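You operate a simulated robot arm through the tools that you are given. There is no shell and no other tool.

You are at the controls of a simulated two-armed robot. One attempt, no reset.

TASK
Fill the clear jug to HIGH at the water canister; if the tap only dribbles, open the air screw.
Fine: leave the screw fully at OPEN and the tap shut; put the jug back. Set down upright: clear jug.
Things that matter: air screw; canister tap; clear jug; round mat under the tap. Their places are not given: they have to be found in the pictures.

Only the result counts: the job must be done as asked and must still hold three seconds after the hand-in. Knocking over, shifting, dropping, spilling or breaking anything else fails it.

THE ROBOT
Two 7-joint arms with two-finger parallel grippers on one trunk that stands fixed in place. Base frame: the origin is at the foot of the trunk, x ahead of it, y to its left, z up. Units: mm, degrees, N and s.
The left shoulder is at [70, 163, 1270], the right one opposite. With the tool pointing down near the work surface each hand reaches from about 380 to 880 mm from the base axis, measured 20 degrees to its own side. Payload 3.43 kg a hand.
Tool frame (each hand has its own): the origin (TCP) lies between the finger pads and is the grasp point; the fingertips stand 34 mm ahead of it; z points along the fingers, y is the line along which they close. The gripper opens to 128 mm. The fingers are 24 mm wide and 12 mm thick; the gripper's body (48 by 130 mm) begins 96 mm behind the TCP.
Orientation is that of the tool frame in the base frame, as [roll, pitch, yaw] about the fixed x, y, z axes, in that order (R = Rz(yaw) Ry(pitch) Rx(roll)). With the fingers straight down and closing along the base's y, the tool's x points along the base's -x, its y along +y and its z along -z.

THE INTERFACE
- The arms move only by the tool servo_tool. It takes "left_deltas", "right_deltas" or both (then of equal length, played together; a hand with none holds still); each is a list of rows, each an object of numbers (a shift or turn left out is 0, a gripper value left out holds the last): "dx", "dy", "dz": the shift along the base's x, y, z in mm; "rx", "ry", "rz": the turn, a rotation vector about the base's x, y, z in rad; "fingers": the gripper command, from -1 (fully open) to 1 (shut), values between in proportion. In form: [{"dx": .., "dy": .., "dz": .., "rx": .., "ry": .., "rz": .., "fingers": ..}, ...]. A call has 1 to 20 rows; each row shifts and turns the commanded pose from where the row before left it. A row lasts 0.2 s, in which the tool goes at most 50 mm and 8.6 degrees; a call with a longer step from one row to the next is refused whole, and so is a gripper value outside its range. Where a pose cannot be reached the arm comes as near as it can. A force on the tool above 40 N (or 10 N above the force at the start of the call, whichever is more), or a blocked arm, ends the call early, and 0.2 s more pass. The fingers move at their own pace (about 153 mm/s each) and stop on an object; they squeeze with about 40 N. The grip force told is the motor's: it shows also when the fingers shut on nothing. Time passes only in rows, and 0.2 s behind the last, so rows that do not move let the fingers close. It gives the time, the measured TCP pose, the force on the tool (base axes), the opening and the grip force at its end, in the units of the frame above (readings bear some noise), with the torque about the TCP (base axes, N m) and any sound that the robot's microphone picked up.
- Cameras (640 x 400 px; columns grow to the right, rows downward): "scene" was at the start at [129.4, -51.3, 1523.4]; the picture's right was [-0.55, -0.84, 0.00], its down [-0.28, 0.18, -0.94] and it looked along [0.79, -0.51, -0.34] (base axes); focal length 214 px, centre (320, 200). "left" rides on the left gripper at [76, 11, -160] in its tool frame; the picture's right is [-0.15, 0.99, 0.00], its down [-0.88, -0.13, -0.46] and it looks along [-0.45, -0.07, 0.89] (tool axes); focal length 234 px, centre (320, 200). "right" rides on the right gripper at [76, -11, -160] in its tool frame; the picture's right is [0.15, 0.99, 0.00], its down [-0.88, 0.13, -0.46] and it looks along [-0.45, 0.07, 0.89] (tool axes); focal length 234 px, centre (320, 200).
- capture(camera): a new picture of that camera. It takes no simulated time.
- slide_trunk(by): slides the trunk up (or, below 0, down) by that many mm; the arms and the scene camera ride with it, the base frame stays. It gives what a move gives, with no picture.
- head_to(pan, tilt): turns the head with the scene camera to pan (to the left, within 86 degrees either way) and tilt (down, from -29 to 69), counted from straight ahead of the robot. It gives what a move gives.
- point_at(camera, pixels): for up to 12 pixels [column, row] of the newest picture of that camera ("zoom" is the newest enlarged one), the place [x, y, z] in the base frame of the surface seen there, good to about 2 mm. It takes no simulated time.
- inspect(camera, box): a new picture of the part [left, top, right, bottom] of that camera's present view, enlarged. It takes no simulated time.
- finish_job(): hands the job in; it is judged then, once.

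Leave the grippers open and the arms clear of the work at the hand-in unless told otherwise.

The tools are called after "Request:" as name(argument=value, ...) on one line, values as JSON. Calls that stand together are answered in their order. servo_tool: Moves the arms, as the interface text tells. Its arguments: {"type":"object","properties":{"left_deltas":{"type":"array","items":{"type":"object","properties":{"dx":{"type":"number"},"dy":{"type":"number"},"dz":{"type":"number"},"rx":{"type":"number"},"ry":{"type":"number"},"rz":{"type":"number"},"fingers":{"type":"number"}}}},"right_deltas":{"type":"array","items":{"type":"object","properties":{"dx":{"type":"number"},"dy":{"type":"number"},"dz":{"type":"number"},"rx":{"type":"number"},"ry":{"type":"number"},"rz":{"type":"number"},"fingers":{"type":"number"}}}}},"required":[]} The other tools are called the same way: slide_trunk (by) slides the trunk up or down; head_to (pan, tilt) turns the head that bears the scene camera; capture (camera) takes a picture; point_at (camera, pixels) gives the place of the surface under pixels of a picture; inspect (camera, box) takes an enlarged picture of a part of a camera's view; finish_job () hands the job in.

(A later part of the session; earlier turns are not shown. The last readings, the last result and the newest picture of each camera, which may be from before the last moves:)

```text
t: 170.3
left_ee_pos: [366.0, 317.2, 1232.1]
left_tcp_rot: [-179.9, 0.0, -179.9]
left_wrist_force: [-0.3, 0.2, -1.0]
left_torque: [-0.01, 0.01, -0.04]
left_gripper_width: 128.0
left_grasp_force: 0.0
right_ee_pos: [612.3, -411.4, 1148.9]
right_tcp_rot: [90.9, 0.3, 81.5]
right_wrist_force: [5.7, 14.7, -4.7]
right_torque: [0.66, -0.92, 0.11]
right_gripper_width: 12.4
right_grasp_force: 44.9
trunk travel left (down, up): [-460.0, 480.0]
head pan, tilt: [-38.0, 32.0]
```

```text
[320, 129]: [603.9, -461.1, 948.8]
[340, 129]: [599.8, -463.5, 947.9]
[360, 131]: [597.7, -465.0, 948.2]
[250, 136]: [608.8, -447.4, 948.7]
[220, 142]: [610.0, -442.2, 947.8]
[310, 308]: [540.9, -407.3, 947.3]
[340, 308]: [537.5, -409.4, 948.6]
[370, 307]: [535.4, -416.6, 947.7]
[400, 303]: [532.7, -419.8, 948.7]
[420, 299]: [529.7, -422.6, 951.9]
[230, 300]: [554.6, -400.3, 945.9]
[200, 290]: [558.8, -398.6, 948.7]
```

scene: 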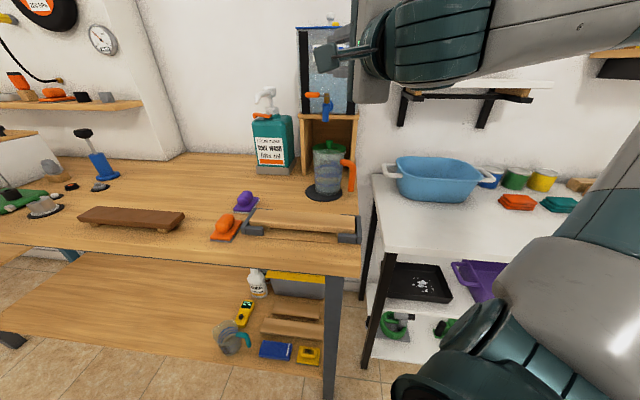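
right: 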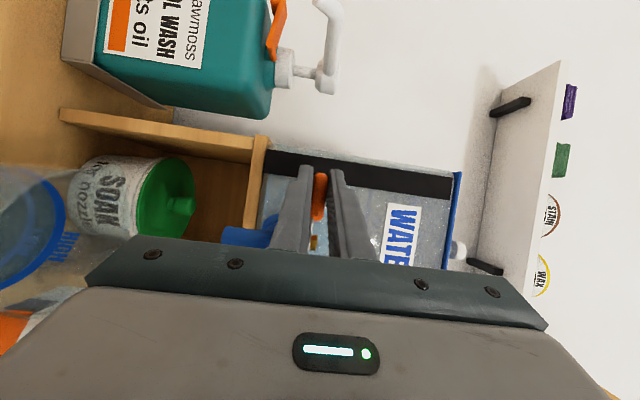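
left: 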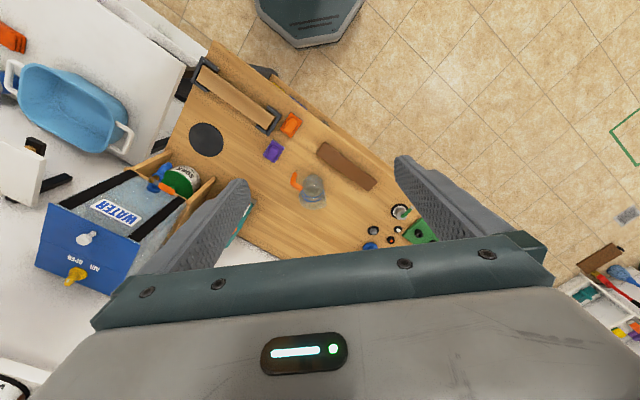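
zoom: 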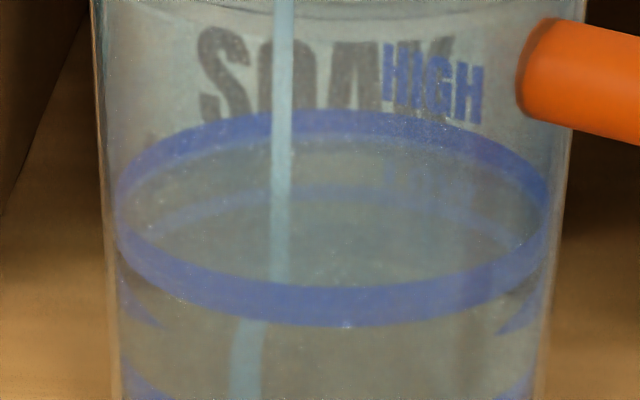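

Water ≈947.5 versus HIGH ≈948.4. I'll let it run 2 s more and then shut the tap in the same call.

Request:
servo_tool(right_deltas=[{}, {}, {}, {}, {}, {}, {}, {}, {}, {}, {"dx": 3.0, "dy": -1.5, "rz": -0.04}, {"dx": 2.0, "dy": -0.3, "rz": -0.05}, {"dx": 3.95, "dy": -0.94, "rz": -0.1}, {"dx": 2.5, "dy": -2.5, "dz": -0.5}, {"dx": 1.0, "dy": -1.0}, {}])

Request:
inspect(camera="scene", box=[310, 120, 350, 190])

Request:
inspect(camera="right", box=[270, 150, 370, 240])

Request:
point_at(camera="zoom", pixels=[[325, 105], [322, 130], [320, 160], [318, 190], [312, 215], [308, 235]])

```text
t: 173.3
left_ee_pos: [362.6, 314.6, 1233.1]
left_tcp_rot: [-180.0, 0.0, 179.8]
left_wrist_force: [0.6, -0.3, 0.5]
left_torque: [0.01, 0.02, -0.01]
left_gripper_width: 128.2
left_grasp_force: 0.1
right_ee_pos: [620.1, -414.6, 1147.1]
right_tcp_rot: [91.0, 0.2, 71.2]
right_wrist_force: [-9.0, 12.7, -3.7]
right_torque: [0.44, -1.19, -0.01]
right_gripper_width: 12.7
right_grasp_force: 45.1
trunk travel left (down, up): [-460.0, 480.0]
head pan, tilt: [-38.0, 32.0]
stopped in row 14 (right hand): the force on the tool passed its limit at 42 N (the readings are from after the stop); the commanded pose is now the measured one
```

```text
5.71 times, centred on (330, 155) of scene
```

zoom: 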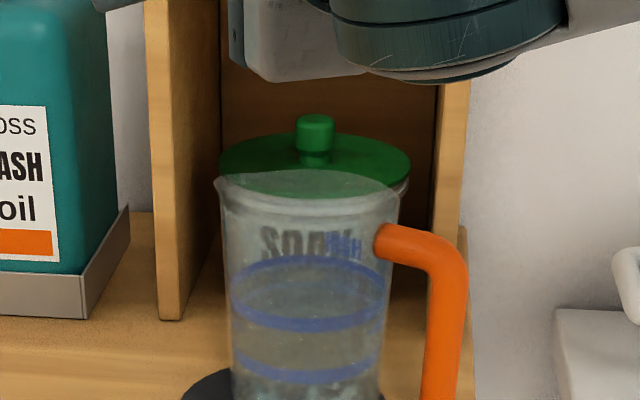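

```text
4.44 times, centred on (320, 195) of right
```

zoom: 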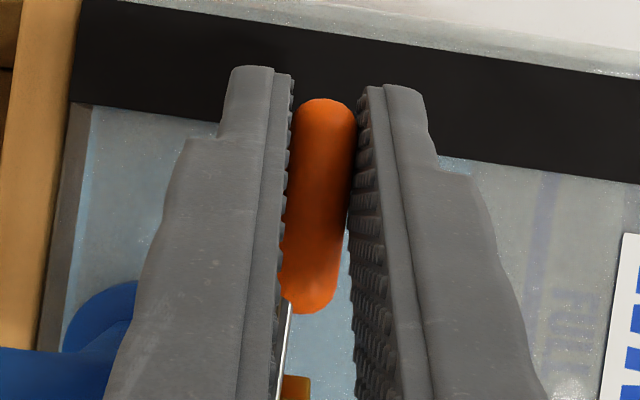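

```text
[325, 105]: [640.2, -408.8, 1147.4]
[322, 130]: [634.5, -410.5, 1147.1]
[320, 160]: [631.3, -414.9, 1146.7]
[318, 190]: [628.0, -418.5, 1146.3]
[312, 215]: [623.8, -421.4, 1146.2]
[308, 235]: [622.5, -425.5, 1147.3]
```

The lever is at its shut line again (stopped by 42 N against the stop) and no stream is visible. I'll release it, back out, and confirm the tap doesn't drip.

Request:
servo_tool(right_deltas=[{"fingers": 0.45}, {"fingers": 0.45}, {"dx": -19, "dy": 7}, {"dx": -19, "dy": 7}, {"dx": -19, "dy": 7}, {"dx": -19, "dy": 7}, {"dx": -19, "dy": 7, "dz": 20}, {"dx": -19, "dy": 7, "dz": 30}, {"dx": -19, "dy": 7, "dz": 30}, {}])

Request:
inspect(camera="scene", box=[290, 80, 370, 210])

Request:
inspect(camera="scene", box=[317, 160, 339, 180])

Request:
point_at(camera="zoom", pixels=[[320, 170], [320, 175], [260, 190], [360, 180], [320, 260], [310, 270], [280, 265], [320, 250], [330, 240], [340, 230], [380, 200], [250, 200]])

```text
t: 175.5
left_ee_pos: [363.6, 314.7, 1232.9]
left_tcp_rot: [180.0, 0.1, 180.0]
left_wrist_force: [0.4, 0.3, -0.9]
left_torque: [0.03, 0.04, 0.02]
left_gripper_width: 128.0
left_grasp_force: 0.1
right_ee_pos: [495.5, -368.7, 1223.8]
right_tcp_rot: [91.1, 0.2, 70.8]
right_wrist_force: [0.3, 0.4, 0.5]
right_torque: [-0.01, -0.01, 0.04]
right_gripper_width: 35.0
right_grasp_force: 0.2
right hand out of reach, approached as far as the arm can: row 7
trunk travel left (down, up): [-460.0, 480.0]
head pan, tilt: [-38.0, 32.0]
```

```text
3.08 times, centred on (330, 145) of scene
```

zoom: 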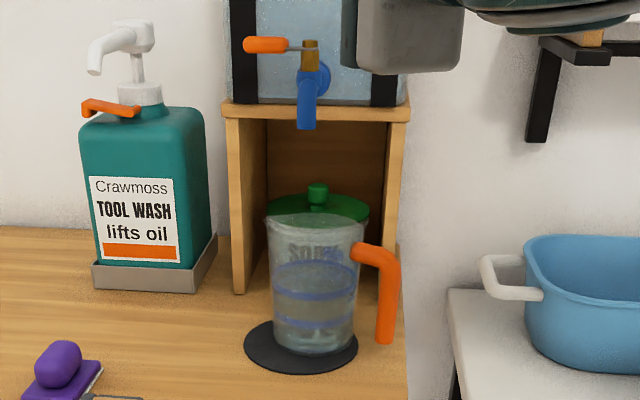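

```text
16.00 times, centred on (328, 170) of scene
```

zoom: 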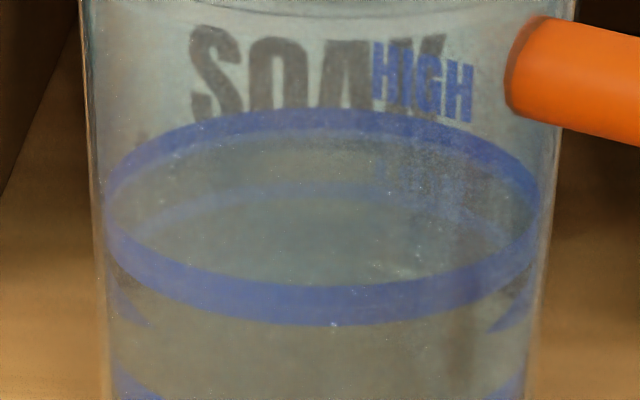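

```text
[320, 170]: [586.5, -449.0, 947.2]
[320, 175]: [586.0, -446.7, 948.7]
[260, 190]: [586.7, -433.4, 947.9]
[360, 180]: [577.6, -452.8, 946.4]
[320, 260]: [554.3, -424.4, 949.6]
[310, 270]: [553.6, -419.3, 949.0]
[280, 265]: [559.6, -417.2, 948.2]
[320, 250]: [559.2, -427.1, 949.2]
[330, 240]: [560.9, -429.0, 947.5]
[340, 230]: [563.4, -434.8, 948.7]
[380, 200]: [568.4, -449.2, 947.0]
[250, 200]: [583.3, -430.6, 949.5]
```

Water averages 948.2 against HIGH 948.4, and the tap is shut and dry. Next is returning the jug. I'll undo the hand roll and tilt in free space first.

Request:
servo_tool(right_deltas=[{"dx": -6, "rx": -0.134, "ry": 0.049}, {"dx": -6, "rx": -0.134, "ry": 0.049}, {"dx": -6, "rx": -0.134, "ry": 0.049}, {"dx": -6, "rx": -0.134, "ry": 0.049}, {"rx": -0.134, "ry": 0.049}, {"rx": -0.134, "ry": 0.049}, {"rx": -0.134, "ry": 0.049}, {"rx": -0.134, "ry": 0.049}, {"rx": -0.134, "ry": 0.049}, {"rx": -0.134, "ry": 0.049}, {"rx": -0.134, "ry": 0.049}, {"rx": 0.044, "ry": 0.121}, {"rx": 0.044, "ry": 0.121}, {"rx": 0.044, "ry": 0.121}, {"rx": 0.044, "ry": 0.121}, {"rx": 0.044, "ry": 0.121}, {"rx": 0.044, "ry": 0.121}, {}])

Request:
servo_tool(right_deltas=[{"dx": -17, "dy": -4, "dz": -26, "rz": -0.09}, {"dx": -17, "dy": -4, "dz": -27, "rz": -0.09}, {"dx": -17, "dy": -5, "dz": -27}, {}])

Request:
capture(camera="scene")

Request:
capture(camera="right")

```text
t: 179.3
left_ee_pos: [362.9, 315.6, 1232.6]
left_tcp_rot: [-179.8, 0.1, -179.9]
left_wrist_force: [-0.1, 0.3, 0.1]
left_torque: [0.03, 0.01, -0.05]
left_gripper_width: 128.0
left_grasp_force: 0.0
right_ee_pos: [468.0, -368.6, 1228.9]
right_tcp_rot: [-178.6, 44.9, 160.3]
right_wrist_force: [-0.4, -0.7, -0.5]
right_torque: [-0.03, 0.01, -0.01]
right_gripper_width: 35.1
right_grasp_force: 0.1
trunk travel left (down, up): [-460.0, 480.0]
head pan, tilt: [-38.0, 32.0]
```

```text
t: 180.3
left_ee_pos: [363.4, 316.3, 1231.6]
left_tcp_rot: [-179.9, 0.0, 180.0]
left_wrist_force: [0.5, -0.8, -0.3]
left_torque: [-0.01, -0.03, -0.02]
left_gripper_width: 127.9
left_grasp_force: 0.0
right_ee_pos: [419.4, -382.8, 1148.1]
right_tcp_rot: [-178.5, 44.7, 150.0]
right_wrist_force: [0.0, 0.5, 0.4]
right_torque: [-0.02, 0.0, 0.02]
right_gripper_width: 35.3
right_grasp_force: 0.0
trunk travel left (down, up): [-460.0, 480.0]
head pan, tilt: [-38.0, 32.0]
```

```text
taken
```

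scene: 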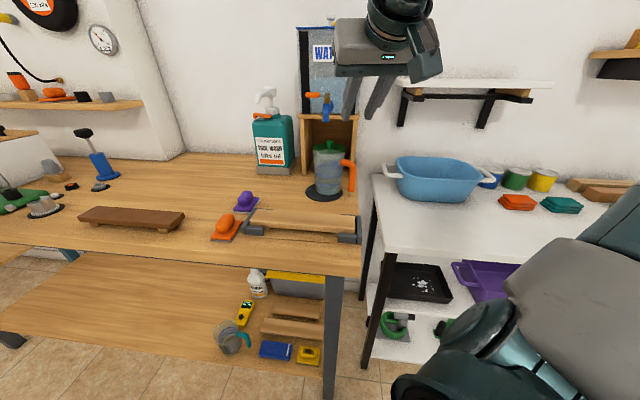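

```text
taken
```

right: 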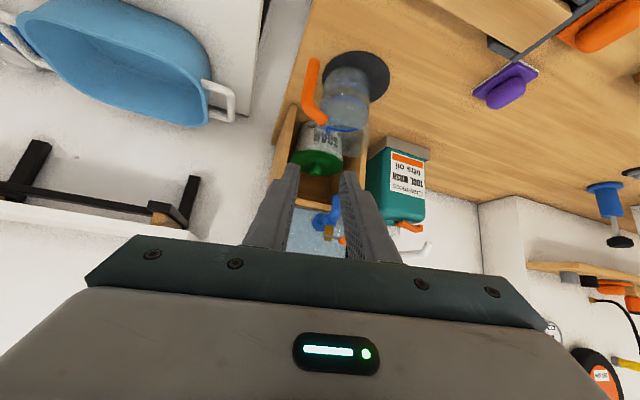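

I'll level the closing axis with a small correction and go down to the pre-approach position before the handle.

Request:
servo_tool(right_deltas=[{"dx": 2.9, "dy": -10, "dz": -34, "rx": 0.0162, "ry": -0.0093, "rz": -0.0187}, {"dx": 2.9, "dy": -10, "dz": -34}, {"dx": 2.9, "dy": -10, "dz": -34}, {"dx": 2.9, "dy": -10, "dz": -32}, {}])

Request:
capture(camera="right")

Request:
inspect(camera="right", box=[260, 100, 400, 250])

```text
t: 181.5
left_ee_pos: [362.9, 316.3, 1231.1]
left_tcp_rot: [-179.9, 0.1, -179.9]
left_wrist_force: [-0.4, -0.4, -0.2]
left_torque: [-0.03, 0.0, -0.02]
left_gripper_width: 128.0
left_grasp_force: 0.1
right_ee_pos: [429.2, -421.9, 1015.5]
right_tcp_rot: [179.9, 44.9, 147.9]
right_wrist_force: [0.8, 0.2, -0.3]
right_torque: [-0.01, -0.06, 0.0]
right_gripper_width: 35.5
right_grasp_force: 0.0
trunk travel left (down, up): [-460.0, 480.0]
head pan, tilt: [-38.0, 32.0]
```

```text
taken
```

right: 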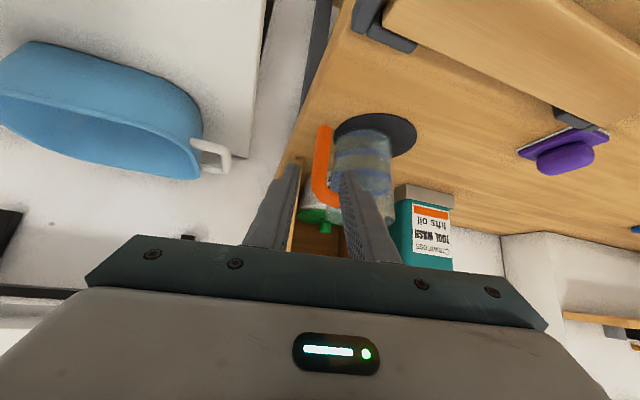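

```text
2.67 times, centred on (330, 175) of right
```

zoom: 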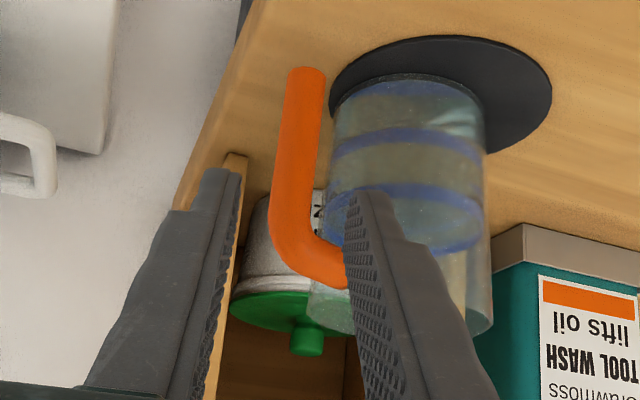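

The bar is between the fingers in line. I'll measure the bar from here to centre on it exactly.

Request:
point_at(camera="zoom", pixels=[[305, 90], [300, 120], [297, 150], [294, 180], [292, 210], [278, 150], [318, 150], [276, 180], [313, 180], [320, 265]])

```text
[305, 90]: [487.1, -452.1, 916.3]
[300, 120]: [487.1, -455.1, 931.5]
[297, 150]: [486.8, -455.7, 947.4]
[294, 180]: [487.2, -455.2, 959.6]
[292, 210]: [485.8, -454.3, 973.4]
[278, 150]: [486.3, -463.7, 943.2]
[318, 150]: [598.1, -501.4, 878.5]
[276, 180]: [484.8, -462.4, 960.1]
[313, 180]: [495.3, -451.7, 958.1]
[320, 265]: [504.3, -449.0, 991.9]
```

The bar centre is about (494, -460). I'll advance to put it between the pads at z≈949.5, then look before closing.

Request:
servo_tool(right_deltas=[{"dx": 15, "dy": -7.5, "dz": -16.5}, {"dx": 15, "dy": -9, "dz": -16.5}, {"dx": 15, "dy": -9, "dz": -16.5}, {"dx": 15, "dy": -9, "dz": -16.5}, {}])

Request:
inspect(camera="right", box=[260, 120, 400, 260])

```text
t: 182.7
left_ee_pos: [361.9, 315.0, 1233.6]
left_tcp_rot: [-179.8, 0.0, -179.9]
left_wrist_force: [0.2, 0.1, 0.6]
left_torque: [-0.01, 0.02, -0.01]
left_gripper_width: 127.9
left_grasp_force: 0.0
right_ee_pos: [489.4, -456.2, 949.2]
right_tcp_rot: [179.9, 44.8, 147.9]
right_wrist_force: [-2.3, 0.3, 0.6]
right_torque: [0.03, 0.01, 0.01]
right_gripper_width: 34.5
right_grasp_force: 0.1
trunk travel left (down, up): [-460.0, 480.0]
head pan, tilt: [-38.0, 32.0]
```

```text
2.86 times, centred on (330, 190) of right
```

zoom: 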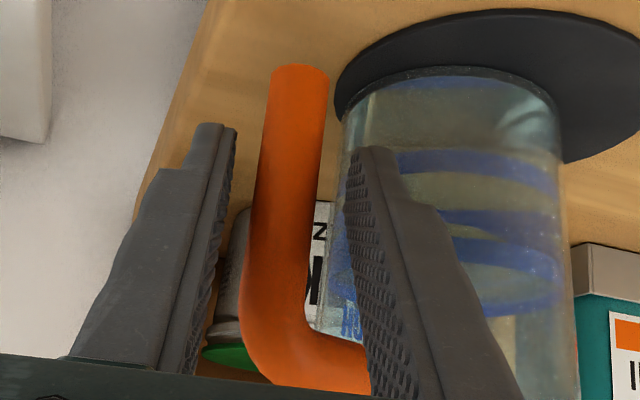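

The bar is between the pads; the near finger is very close to the jug wall. I'll close on the bar now.

Request:
servo_tool(right_deltas=[{"fingers": 0.65}, {"fingers": 0.8}, {"fingers": 1.0}, {}, {}])

Request:
inspect(camera="right", box=[260, 120, 400, 260])

Request:
inspect(camera="scene", box=[295, 130, 365, 205])

```text
t: 183.9
left_ee_pos: [362.8, 315.5, 1232.8]
left_tcp_rot: [-180.0, 0.0, -179.8]
left_wrist_force: [-0.8, 0.4, -1.1]
left_torque: [0.02, 0.0, 0.02]
left_gripper_width: 127.9
left_grasp_force: 0.1
right_ee_pos: [490.2, -455.8, 950.6]
right_tcp_rot: [179.8, 44.9, 147.9]
right_wrist_force: [1.5, 0.3, 3.2]
right_torque: [0.45, -0.62, 0.01]
right_gripper_width: 16.7
right_grasp_force: 40.1
trunk travel left (down, up): [-460.0, 480.0]
head pan, tilt: [-38.0, 32.0]
```

```text
2.86 times, centred on (330, 190) of right
```

zoom: 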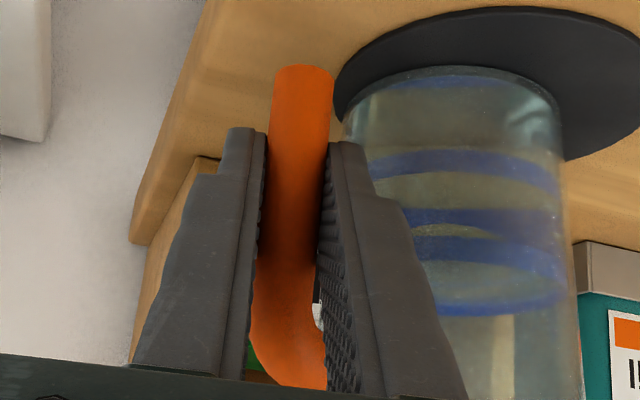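

```text
5.33 times, centred on (330, 168) of scene
```

zoom: 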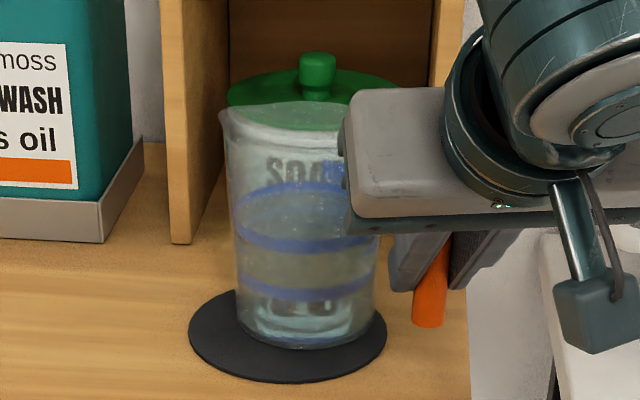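

Firm grip at 16.7 mm. I'll lift slowly by 12 mm and check that the jug stays level.

Request:
servo_tool(right_deltas=[{"dz": 2}, {"dz": 3}, {"dz": 3}, {"dz": 4}, {}, {}])

Request:
inspect(camera="scene", box=[295, 130, 365, 205])

Request:
inspect(camera="right", box=[260, 120, 400, 260])

```text
t: 185.3
left_ee_pos: [363.4, 314.4, 1232.4]
left_tcp_rot: [-180.0, 0.0, -179.9]
left_wrist_force: [0.5, 0.1, 0.2]
left_torque: [0.02, -0.02, 0.01]
left_gripper_width: 128.1
left_grasp_force: 0.1
right_ee_pos: [489.1, -455.5, 962.2]
right_tcp_rot: [179.9, 44.8, 147.9]
right_wrist_force: [0.0, -0.2, -5.3]
right_torque: [-0.05, 0.26, -0.02]
right_gripper_width: 16.6
right_grasp_force: 39.9
trunk travel left (down, up): [-460.0, 480.0]
head pan, tilt: [-38.0, 32.0]
```

```text
5.33 times, centred on (330, 168) of scene
```

zoom: 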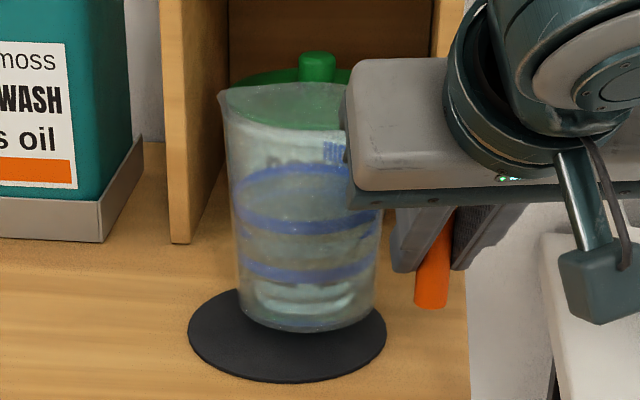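

```text
2.86 times, centred on (330, 190) of right
```

zoom: 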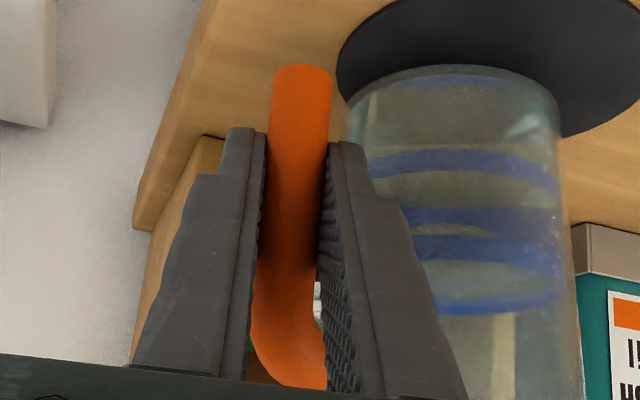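

The jug is up, weight ≈5.3 N, and appears level. I'll check the ring heights for tilt.

Request:
inspect(camera="scene", box=[310, 145, 350, 185])

Request:
point_at(camera="zoom", pixels=[[150, 115], [180, 130], [220, 142], [260, 148], [300, 148], [340, 142], [160, 210], [200, 225], [240, 232], [280, 232], [320, 226], [240, 55]])

```text
10.00 times, centred on (330, 165) of scene
```

zoom: 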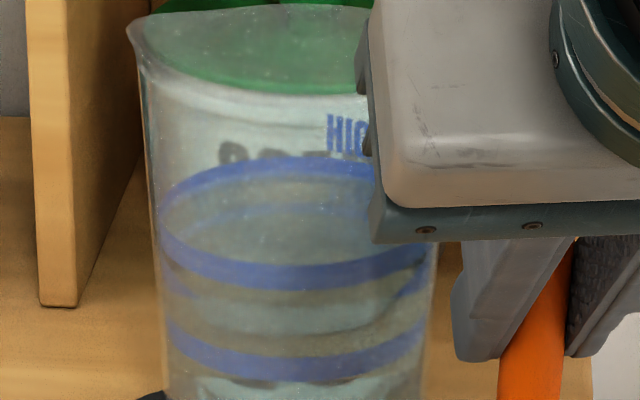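

```text
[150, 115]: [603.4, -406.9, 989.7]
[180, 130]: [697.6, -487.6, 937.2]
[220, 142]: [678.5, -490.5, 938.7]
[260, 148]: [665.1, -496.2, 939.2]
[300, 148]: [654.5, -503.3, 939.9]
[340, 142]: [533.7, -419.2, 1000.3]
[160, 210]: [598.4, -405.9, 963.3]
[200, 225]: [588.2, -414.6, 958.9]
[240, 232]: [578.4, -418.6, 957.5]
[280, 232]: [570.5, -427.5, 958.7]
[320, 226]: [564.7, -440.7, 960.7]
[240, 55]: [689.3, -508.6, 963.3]
```

Request:
point_at(camera="zoom", pixels=[[170, 240], [200, 260], [240, 272], [290, 277], [340, 273], [390, 263], [425, 248], [180, 185], [220, 172], [280, 166], [330, 167], [365, 170]])

```text
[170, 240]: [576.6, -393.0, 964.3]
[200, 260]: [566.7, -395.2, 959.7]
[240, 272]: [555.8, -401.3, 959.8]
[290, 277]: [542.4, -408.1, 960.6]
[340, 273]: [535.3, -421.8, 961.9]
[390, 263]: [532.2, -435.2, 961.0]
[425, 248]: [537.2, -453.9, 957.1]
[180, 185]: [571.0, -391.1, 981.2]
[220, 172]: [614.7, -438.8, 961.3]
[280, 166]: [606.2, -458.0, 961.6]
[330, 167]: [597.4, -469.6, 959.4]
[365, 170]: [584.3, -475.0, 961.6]
```

The ring is level all round (≈960). I'll lift another 45 mm and move out from under the tap, gently.

Request:
servo_tool(right_deltas=[{"dz": 8}, {"dz": 14}, {"dz": 14}, {"dz": 9}, {"dx": -1, "dy": 5}, {"dx": -3, "dy": 12}, {"dx": -3, "dy": 14}, {"dx": -3, "dy": 14}, {"dx": -1.5, "dy": 8}, {}])

Request:
inspect(camera="scene", box=[280, 80, 380, 210])

```text
t: 187.5
left_ee_pos: [364.1, 314.7, 1233.6]
left_tcp_rot: [179.9, 0.0, -180.0]
left_wrist_force: [-0.1, -0.2, -0.7]
left_torque: [0.02, 0.04, 0.02]
left_gripper_width: 127.8
left_grasp_force: 0.2
right_ee_pos: [476.2, -403.8, 1008.1]
right_tcp_rot: [179.9, 44.8, 147.9]
right_wrist_force: [0.2, -0.4, -3.1]
right_torque: [-0.04, 0.22, -0.03]
right_gripper_width: 16.7
right_grasp_force: 39.8
trunk travel left (down, up): [-460.0, 480.0]
head pan, tilt: [-38.0, 32.0]
```

```text
3.08 times, centred on (330, 145) of scene
```

zoom: 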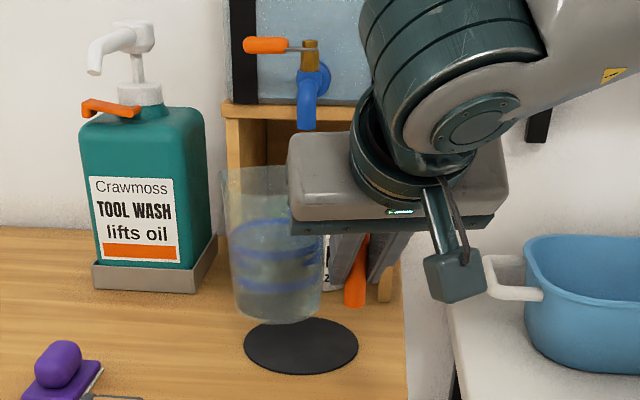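

Level and clear of the tap. I'll carry it along the first leg with a soft start and stop.

Request:
servo_tool(right_deltas=[{"dx": 9.9, "dy": 6.8, "rz": 0.0187}, {"dx": 19.8, "dy": 13.6, "rz": 0.0374}, {"dx": 19.8, "dy": 13.6, "rz": 0.0374}, {"dx": 19.8, "dy": 13.6, "rz": 0.0374}, {"dx": 19.8, "dy": 13.6, "rz": 0.0374}, {"dx": 19.8, "dy": 13.6, "rz": 0.0374}, {"dx": 19.8, "dy": 13.6, "rz": 0.0374}, {"dx": 9.9, "dy": 6.8, "rz": 0.0187}, {}])

Request:
capture(camera="scene")

```text
t: 189.5
left_ee_pos: [364.9, 315.0, 1234.5]
left_tcp_rot: [180.0, 0.1, 179.9]
left_wrist_force: [0.0, 0.7, -0.2]
left_torque: [0.01, 0.01, -0.01]
left_gripper_width: 127.8
left_grasp_force: 0.0
right_ee_pos: [617.3, -309.4, 1007.4]
right_tcp_rot: [179.9, 44.8, 162.9]
right_wrist_force: [0.1, 0.1, -3.9]
right_torque: [-0.09, 0.2, 0.01]
right_gripper_width: 16.6
right_grasp_force: 39.9
trunk travel left (down, up): [-460.0, 480.0]
head pan, tilt: [-38.0, 32.0]
```

```text
taken
```

scene: 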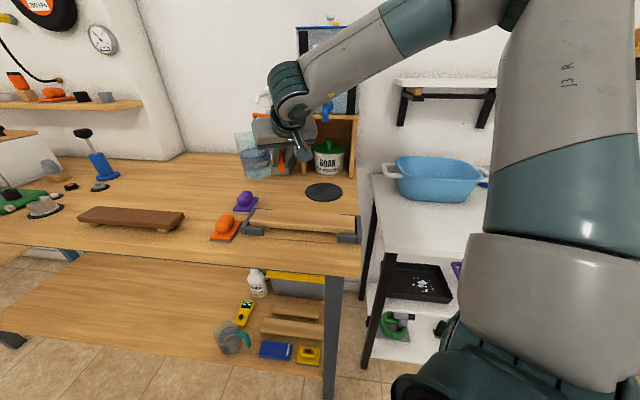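

All steady. Second leg to above the jug's original place.

Request:
servo_tool(right_deltas=[{"dx": 7.5, "dy": 12.0, "rz": 0.0187}, {"dx": 15.04, "dy": 24.1, "rz": 0.0374}, {"dx": 15.04, "dy": 24.1, "rz": 0.0374}, {"dx": 15.04, "dy": 24.1, "rz": 0.0374}, {"dx": 15.04, "dy": 24.1, "rz": 0.0374}, {"dx": 15.04, "dy": 24.1, "rz": 0.0374}, {"dx": 15.04, "dy": 24.1, "rz": 0.0374}, {"dx": 7.5, "dy": 12.0, "rz": 0.0187}, {}, {}])

Request:
head_to(pan=-12, tilt=25)

Request:
capture(camera="scene")

Request:
inspect(camera="scene", box=[270, 150, 340, 220])

```text
t: 191.7
left_ee_pos: [364.8, 315.5, 1233.2]
left_tcp_rot: [180.0, 0.0, 180.0]
left_wrist_force: [-0.1, 0.3, 0.3]
left_torque: [0.03, 0.04, -0.02]
left_gripper_width: 128.0
left_grasp_force: 0.1
right_ee_pos: [719.3, -148.2, 1007.3]
right_tcp_rot: [179.8, 44.8, 177.3]
right_wrist_force: [0.1, -0.4, -3.8]
right_torque: [-0.14, 0.16, 0.0]
right_gripper_width: 16.6
right_grasp_force: 39.8
right hand out of reach, approached as far as the arm can: row 8
trunk travel left (down, up): [-460.0, 480.0]
head pan, tilt: [-38.0, 32.0]
```

```text
t: 192.6
left_ee_pos: [364.5, 315.2, 1232.3]
left_tcp_rot: [-179.9, 0.1, -180.0]
left_wrist_force: [-0.3, 0.7, 0.4]
left_torque: [0.0, -0.03, -0.05]
left_gripper_width: 128.1
left_grasp_force: 0.1
right_ee_pos: [719.6, -148.3, 1008.4]
right_tcp_rot: [179.9, 44.8, 177.2]
right_wrist_force: [0.5, 0.4, -3.7]
right_torque: [-0.2, 0.19, 0.01]
right_gripper_width: 16.8
right_grasp_force: 39.7
trunk travel left (down, up): [-460.0, 480.0]
head pan, tilt: [-12.0, 25.0]
```

```text
taken
```

scene: 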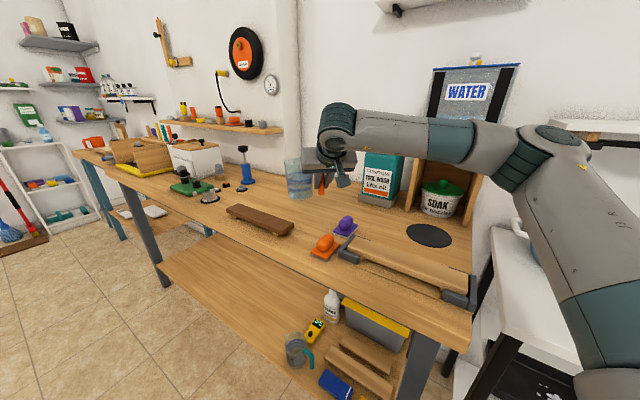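

```text
5.71 times, centred on (305, 185) of scene
```

zoom: 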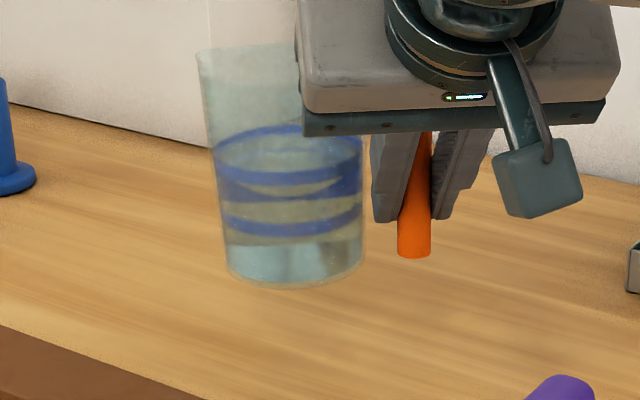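

The arm is ~8 mm short at this height. It reached the spot before at a lower height, so I'll lower by 35 mm and then try the remaining shift.

Request:
servo_tool(right_deltas=[{"dz": -8}, {"dz": -10}, {"dz": -10}, {"dz": -7}, {}])

Request:
servo_tool(right_deltas=[{"dx": 1.5, "dy": 3.5}, {"dx": 1.5, "dy": 3.5}, {}])

Request:
inspect(camera="scene", box=[270, 160, 340, 230])

```text
t: 193.8
left_ee_pos: [364.2, 314.4, 1232.7]
left_tcp_rot: [-179.9, 0.0, 180.0]
left_wrist_force: [-0.4, -0.3, 0.0]
left_torque: [-0.01, 0.01, -0.01]
left_gripper_width: 128.1
left_grasp_force: 0.2
right_ee_pos: [717.3, -147.7, 972.3]
right_tcp_rot: [179.9, 44.8, 177.7]
right_wrist_force: [-0.2, 0.8, -3.8]
right_torque: [-0.14, 0.19, -0.01]
right_gripper_width: 17.0
right_grasp_force: 40.1
trunk travel left (down, up): [-460.0, 480.0]
head pan, tilt: [-12.0, 25.0]
```

```text
t: 194.6
left_ee_pos: [363.9, 315.4, 1231.9]
left_tcp_rot: [-179.9, 0.0, 180.0]
left_wrist_force: [0.2, 0.3, 1.1]
left_torque: [-0.02, 0.02, -0.03]
left_gripper_width: 127.8
left_grasp_force: 0.0
right_ee_pos: [718.4, -144.2, 972.2]
right_tcp_rot: [179.9, 44.9, 177.8]
right_wrist_force: [-0.4, -0.1, -4.0]
right_torque: [-0.16, 0.23, 0.01]
right_gripper_width: 16.6
right_grasp_force: 39.9
right hand out of reach, approached as far as the arm can: row 2
trunk travel left (down, up): [-460.0, 480.0]
head pan, tilt: [-12.0, 25.0]
```

```text
5.71 times, centred on (305, 195) of scene
```

zoom: 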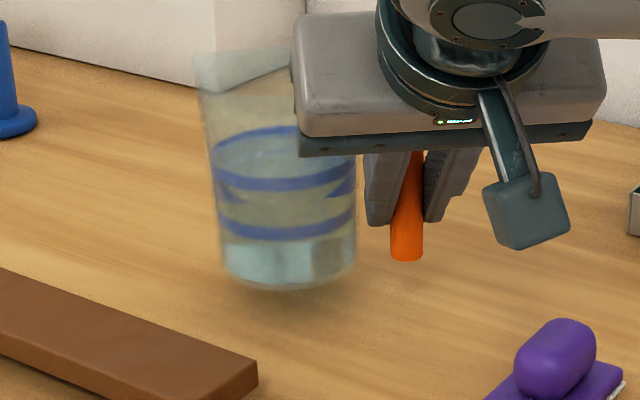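

Within ~5 mm of the original place. I'll lower 16 mm further, nudge the rest, and then set it down.

Request:
servo_tool(right_deltas=[{"dz": -8}, {"dz": -8}, {"dx": 2, "dy": 2}, {"dx": 2, "dy": 1.5}, {}])

Request:
inspect(camera="scene", box=[280, 170, 330, 220])

Request:
point_at(camera="zoom", pixels=[[130, 150], [170, 190], [230, 205], [290, 200], [330, 180], [180, 130], [230, 115], [280, 112], [170, 255], [230, 270], [290, 265], [450, 250]])

```text
t: 195.8
left_ee_pos: [364.6, 313.7, 1232.1]
left_tcp_rot: [-179.9, 0.0, 180.0]
left_wrist_force: [0.2, 0.4, -0.9]
left_torque: [0.01, -0.03, 0.0]
left_gripper_width: 128.2
left_grasp_force: 0.1
right_ee_pos: [721.5, -144.9, 955.5]
right_tcp_rot: [179.8, 44.7, 177.8]
right_wrist_force: [-0.6, 0.6, -3.4]
right_torque: [-0.15, 0.18, -0.02]
right_gripper_width: 16.7
right_grasp_force: 39.8
right hand out of reach, approached as far as the arm can: row 3
trunk travel left (down, up): [-460.0, 480.0]
head pan, tilt: [-12.0, 25.0]
```

```text
8.00 times, centred on (305, 195) of scene
```

zoom: 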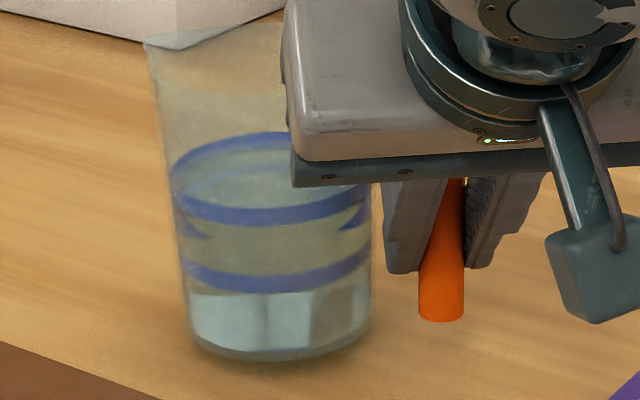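

```text
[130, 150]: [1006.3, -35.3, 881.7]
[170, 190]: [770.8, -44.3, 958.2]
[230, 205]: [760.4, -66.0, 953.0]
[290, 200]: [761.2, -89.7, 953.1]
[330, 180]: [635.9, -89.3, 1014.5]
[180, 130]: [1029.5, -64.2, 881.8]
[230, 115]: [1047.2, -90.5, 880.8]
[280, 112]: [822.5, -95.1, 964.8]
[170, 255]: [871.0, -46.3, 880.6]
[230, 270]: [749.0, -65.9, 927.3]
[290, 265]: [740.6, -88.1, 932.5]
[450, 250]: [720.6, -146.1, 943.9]
```

Request:
point_at(camera="zoom", pixels=[[185, 203], [210, 212], [240, 217], [270, 217], [300, 214], [330, 207], [355, 198], [190, 162], [215, 148], [245, 140], [275, 136], [440, 300]])

```text
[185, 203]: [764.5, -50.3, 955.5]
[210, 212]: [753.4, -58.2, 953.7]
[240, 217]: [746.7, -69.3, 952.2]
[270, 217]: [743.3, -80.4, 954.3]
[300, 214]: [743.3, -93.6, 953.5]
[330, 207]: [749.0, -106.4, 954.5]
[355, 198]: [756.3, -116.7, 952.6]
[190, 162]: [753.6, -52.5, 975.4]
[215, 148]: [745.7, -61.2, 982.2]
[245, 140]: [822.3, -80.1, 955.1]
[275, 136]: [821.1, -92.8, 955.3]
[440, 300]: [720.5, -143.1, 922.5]
```

The jug centre is (783, -87), within ~5 mm of its original (785, -83), and it is level. That's close enough, so I'll lower it the last ~8 mm slowly until it touches the bench.

Request:
servo_tool(right_deltas=[{"dz": -3}, {"dz": -3}, {}])

Request:
servo_tool(right_deltas=[{"dz": -1.5}, {"dz": -1}, {}])

```text
t: 196.6
left_ee_pos: [364.7, 314.7, 1232.3]
left_tcp_rot: [-180.0, -0.1, -179.9]
left_wrist_force: [0.2, 0.0, -0.8]
left_torque: [0.01, 0.01, 0.03]
left_gripper_width: 128.2
left_grasp_force: 0.2
right_ee_pos: [721.4, -144.6, 950.3]
right_tcp_rot: [179.8, 44.9, 177.7]
right_wrist_force: [-0.1, 0.3, -4.2]
right_torque: [-0.21, 0.16, -0.02]
right_gripper_width: 16.6
right_grasp_force: 40.1
trunk travel left (down, up): [-460.0, 480.0]
head pan, tilt: [-12.0, 25.0]
```

```text
t: 197.4
left_ee_pos: [364.0, 315.3, 1232.2]
left_tcp_rot: [-179.9, 0.0, -180.0]
left_wrist_force: [0.7, 0.1, 0.2]
left_torque: [0.01, -0.01, -0.01]
left_gripper_width: 128.1
left_grasp_force: 0.0
right_ee_pos: [720.9, -145.5, 948.1]
right_tcp_rot: [179.7, 44.7, 177.8]
right_wrist_force: [0.0, 0.5, -1.3]
right_torque: [0.01, 0.01, -0.03]
right_gripper_width: 16.6
right_grasp_force: 40.3
trunk travel left (down, up): [-460.0, 480.0]
head pan, tilt: [-12.0, 25.0]
```

It is touching (the load dropped from 4 N to 1.3 N). One more millimetre, then check.

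Request:
servo_tool(right_deltas=[{"dz": -0.8}, {}])

Request:
inspect(camera="scene", box=[280, 170, 340, 230])

```text
t: 198.0
left_ee_pos: [363.8, 314.5, 1232.3]
left_tcp_rot: [-179.8, 0.0, 180.0]
left_wrist_force: [0.8, 0.7, 1.1]
left_torque: [-0.01, 0.03, 0.02]
left_gripper_width: 128.1
left_grasp_force: 0.0
right_ee_pos: [720.0, -144.1, 948.0]
right_tcp_rot: [179.7, 45.0, 177.7]
right_wrist_force: [0.3, -1.4, 1.4]
right_torque: [0.21, -0.13, -0.06]
right_gripper_width: 16.5
right_grasp_force: 40.0
trunk travel left (down, up): [-460.0, 480.0]
head pan, tilt: [-12.0, 25.0]
```

```text
6.67 times, centred on (310, 200) of scene
```

zoom: 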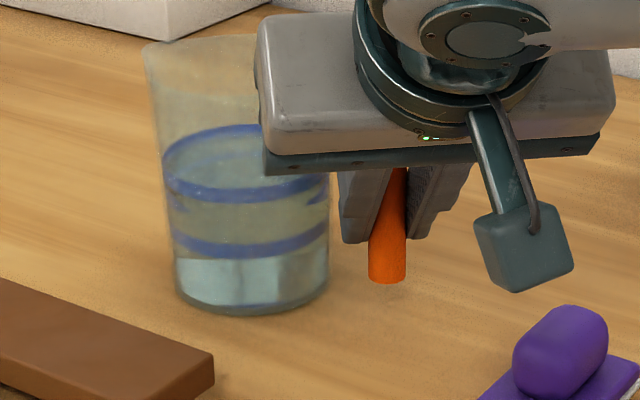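

The jug stands on the bench (slight upward force). I'll open the fingers gently and let it settle, then look again.

Request:
servo_tool(right_deltas=[{"fingers": 0.65}, {"fingers": 0.5}, {}, {}])

Request:
inspect(camera="scene", box=[280, 170, 340, 230])

Request:
inspect(camera="right", box=[260, 120, 400, 260])

```text
t: 199.0
left_ee_pos: [363.9, 315.4, 1233.3]
left_tcp_rot: [-179.9, 0.0, 179.9]
left_wrist_force: [0.4, -0.1, 0.4]
left_torque: [0.01, -0.02, -0.01]
left_gripper_width: 127.9
left_grasp_force: 0.0
right_ee_pos: [720.7, -142.8, 947.6]
right_tcp_rot: [179.7, 44.8, 177.8]
right_wrist_force: [-0.5, -0.8, -1.3]
right_torque: [0.0, -0.04, 0.06]
right_gripper_width: 32.1
right_grasp_force: 0.0
trunk travel left (down, up): [-460.0, 480.0]
head pan, tilt: [-12.0, 25.0]
```

```text
6.67 times, centred on (310, 200) of scene
```

zoom: 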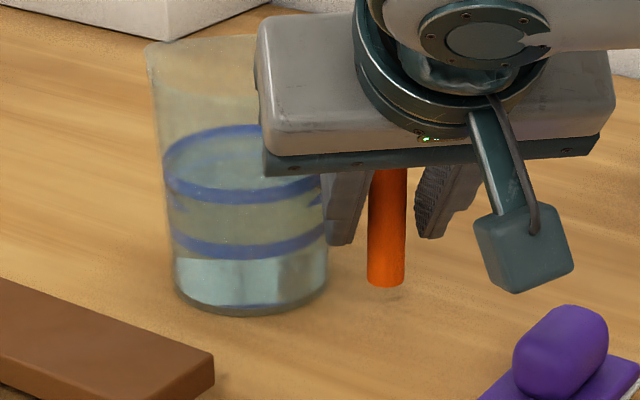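

```text
2.86 times, centred on (330, 190) of right
```

zoom: 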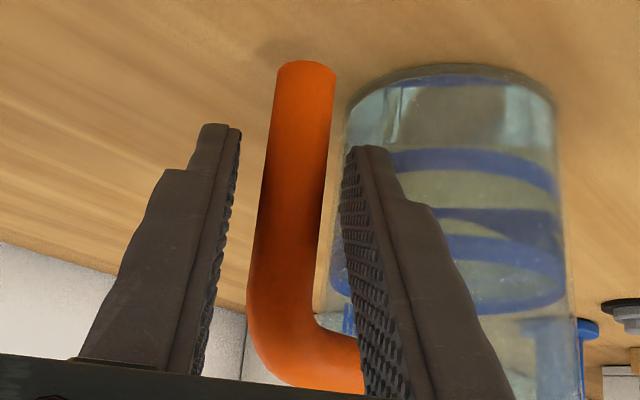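

Released; the bar is free between the pads. I'll back out along the tool axis, slowly at first.

Request:
servo_tool(right_deltas=[{"dx": -7, "dy": 0.3, "dz": 7}, {"dx": -7, "dy": 0.3, "dz": 7}, {"dx": -14, "dy": 0.5, "dz": 14}, {"dx": -20, "dy": 0.8, "dz": 20}, {"dx": -25, "dy": 0, "dz": 25}, {"dx": -25, "dy": -10, "dz": 30}, {"dx": -20, "dy": -20, "dz": 40}, {}])

Request:
capture(camera="scene")

Request:
inspect(camera="scene", box=[270, 160, 340, 230])

```text
t: 200.8
left_ee_pos: [364.6, 315.7, 1232.1]
left_tcp_rot: [-179.9, -0.2, -179.9]
left_wrist_force: [-0.2, -0.2, 0.3]
left_torque: [0.0, 0.05, 0.0]
left_gripper_width: 128.1
left_grasp_force: 0.0
right_ee_pos: [604.5, -172.2, 1093.5]
right_tcp_rot: [179.9, 44.7, 177.7]
right_wrist_force: [0.0, -0.4, -0.6]
right_torque: [0.0, 0.03, 0.0]
right_gripper_width: 31.9
right_grasp_force: 0.1
trunk travel left (down, up): [-460.0, 480.0]
head pan, tilt: [-12.0, 25.0]
```

```text
taken
```

scene: 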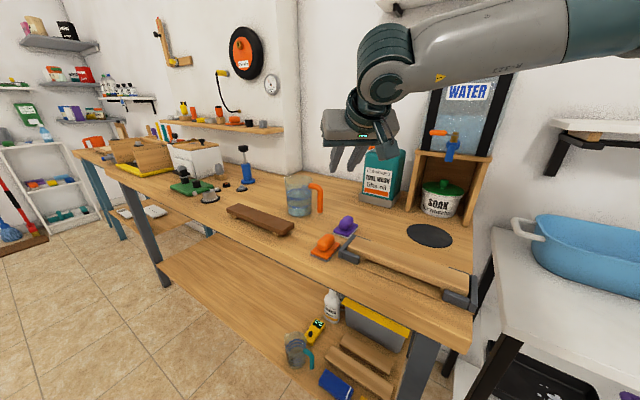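

```text
5.71 times, centred on (305, 195) of scene
```

zoom: 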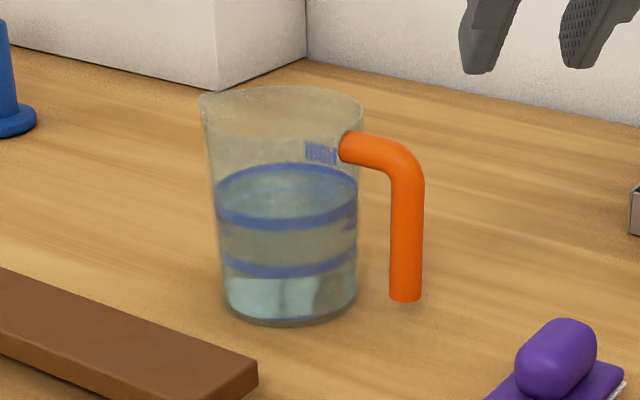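

The jug stands upright at its place with water at the HIGH band. I'll open the gripper, withdraw the right arm toward the robot, then raise the trunk to check the screw and tap one last time.

Request:
servo_tool(right_deltas=[{"dx": -25, "dy": -15, "dz": 20, "fingers": -1.0}, {"dx": -30, "dy": -15, "dz": 20}, {"dx": -30, "dy": -15, "dz": 20}, {"dx": -30, "dy": -15, "dz": 15}, {"dx": -30, "dy": -15, "dz": 15}, {"dx": -30, "dy": -15, "dz": 15}, {}])

Request:
slide_trunk(by=380)

Request:
head_to(pan=-38, tilt=22)

Request:
capture(camera="scene")

```text
t: 202.4
left_ee_pos: [363.6, 316.1, 1231.4]
left_tcp_rot: [-179.9, 0.0, -179.8]
left_wrist_force: [-0.3, 0.6, -0.3]
left_torque: [-0.05, 0.01, -0.01]
left_gripper_width: 128.1
left_grasp_force: 0.1
right_ee_pos: [426.8, -259.2, 1195.0]
right_tcp_rot: [179.8, 44.7, 177.9]
right_wrist_force: [0.4, 0.0, 0.2]
right_torque: [-0.02, 0.02, -0.03]
right_gripper_width: 127.6
right_grasp_force: 0.1
trunk travel left (down, up): [-460.0, 480.0]
head pan, tilt: [-12.0, 25.0]
```

```text
t: 206.1
left_ee_pos: [363.5, 315.4, 1612.8]
left_tcp_rot: [-179.8, 0.0, 180.0]
left_wrist_force: [0.2, -0.4, 0.1]
left_torque: [-0.01, 0.0, 0.05]
left_gripper_width: 128.1
left_grasp_force: 0.1
right_ee_pos: [427.0, -259.9, 1575.4]
right_tcp_rot: [179.9, 44.8, 177.8]
right_wrist_force: [0.1, 0.3, -0.2]
right_torque: [0.01, 0.0, 0.0]
right_gripper_width: 127.9
right_grasp_force: 0.0
trunk travel left (down, up): [-840.0, 100.0]
head pan, tilt: [-12.0, 25.0]
```

```text
t: 206.9
left_ee_pos: [364.7, 315.4, 1613.0]
left_tcp_rot: [-180.0, 0.0, 180.0]
left_wrist_force: [0.6, 0.8, 0.2]
left_torque: [0.03, 0.0, 0.02]
left_gripper_width: 128.1
left_grasp_force: 0.0
right_ee_pos: [426.2, -259.8, 1575.0]
right_tcp_rot: [179.9, 44.8, 177.7]
right_wrist_force: [-0.1, 0.6, 0.4]
right_torque: [0.01, 0.02, -0.02]
right_gripper_width: 128.0
right_grasp_force: 0.1
trunk travel left (down, up): [-840.0, 100.0]
head pan, tilt: [-38.0, 22.0]
```

```text
taken
```

scene: 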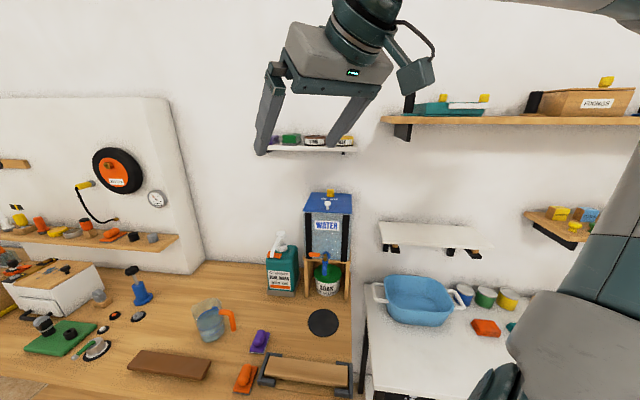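

Request:
inspect(camera="scene", box=[298, 180, 362, 220])

Request:
inspect(camera="scene", box=[295, 240, 360, 345])

Request:
inspect(camera="scene", box=[180, 285, 250, 350])

```text
10.00 times, centred on (330, 200) of scene
```

zoom: 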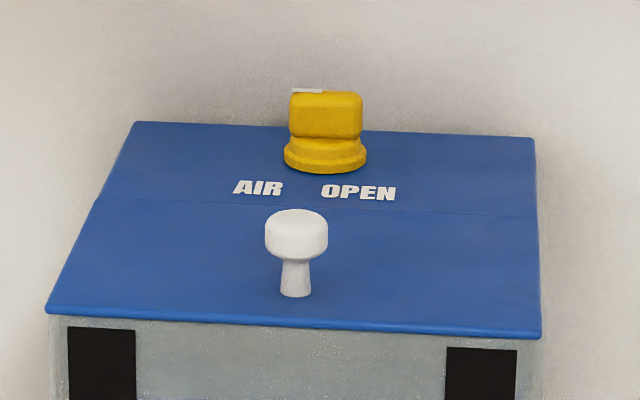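

```text
3.81 times, centred on (328, 292) of scene
```

zoom: 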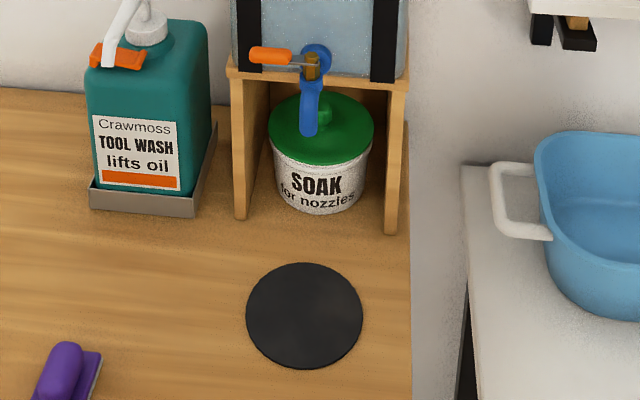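

```text
6.15 times, centred on (215, 318) of scene
```

zoom: 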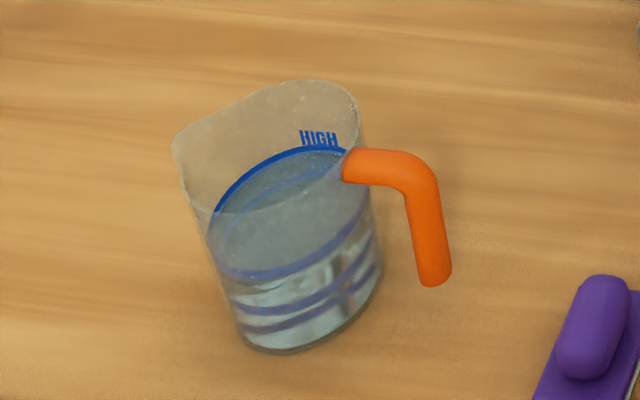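

Everything looks right: level at HIGH, lever shut, mat in place. One doubt remains: my earlier check push on the screw acted partly near its pivot. To be sure it's fully at the stop, I'll do one more push out at the mark end only. I'll raise the trunk, close the fingers and return to the lid.

Request:
slide_trunk(by=60)

Request:
servo_tool(right_deltas=[{"dx": 20, "dy": -21.7, "dz": -10, "rz": -0.125, "fingers": 1.0}, {"dx": 20, "dy": -21.7, "dz": -10, "rz": -0.125}, {"dx": 20, "dy": -21.7, "dz": -10, "rz": -0.125}, {"dx": 20, "dy": -21.7, "dz": -10, "rz": -0.125}, {"dx": 20, "dy": -21.7, "dz": -10, "rz": -0.125}, {"dx": 20, "dy": -21.7, "dz": -5, "rz": -0.125}, {"dx": 20, "dy": -21.7, "dz": -5, "rz": -0.124}, {}])

Request:
capture(camera="right")

```text
t: 207.9
left_ee_pos: [363.5, 315.1, 1673.4]
left_tcp_rot: [-179.9, 0.0, 179.9]
left_wrist_force: [-0.2, 0.6, -0.2]
left_torque: [0.0, 0.01, 0.01]
left_gripper_width: 127.7
left_grasp_force: 0.1
right_ee_pos: [426.6, -260.3, 1635.8]
right_tcp_rot: [179.9, 44.8, 177.7]
right_wrist_force: [0.1, -0.2, -0.2]
right_torque: [0.02, 0.01, -0.01]
right_gripper_width: 128.1
right_grasp_force: 0.1
trunk travel left (down, up): [-900.0, 40.0]
head pan, tilt: [-38.0, 22.0]
```

```text
t: 209.8
left_ee_pos: [363.4, 316.8, 1672.2]
left_tcp_rot: [-180.0, -0.1, 180.0]
left_wrist_force: [-0.1, 0.4, -0.7]
left_torque: [0.05, 0.0, 0.0]
left_gripper_width: 128.0
left_grasp_force: 0.1
right_ee_pos: [566.6, -411.9, 1574.3]
right_tcp_rot: [179.9, 44.8, 127.8]
right_wrist_force: [1.1, 0.1, 0.3]
right_torque: [0.01, 0.01, 0.04]
right_gripper_width: 0.1
right_grasp_force: 33.5
trunk travel left (down, up): [-900.0, 40.0]
head pan, tilt: [-38.0, 22.0]
```

```text
taken
```

right: 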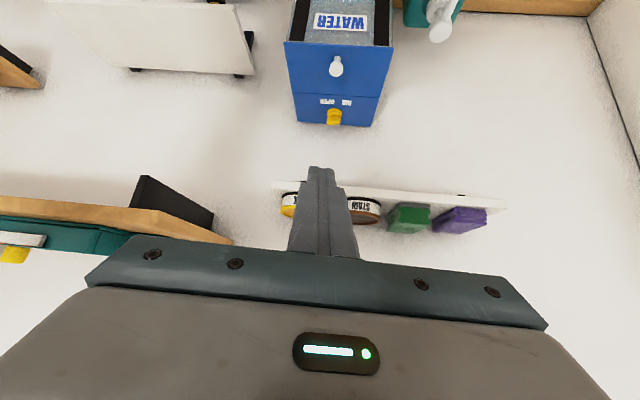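

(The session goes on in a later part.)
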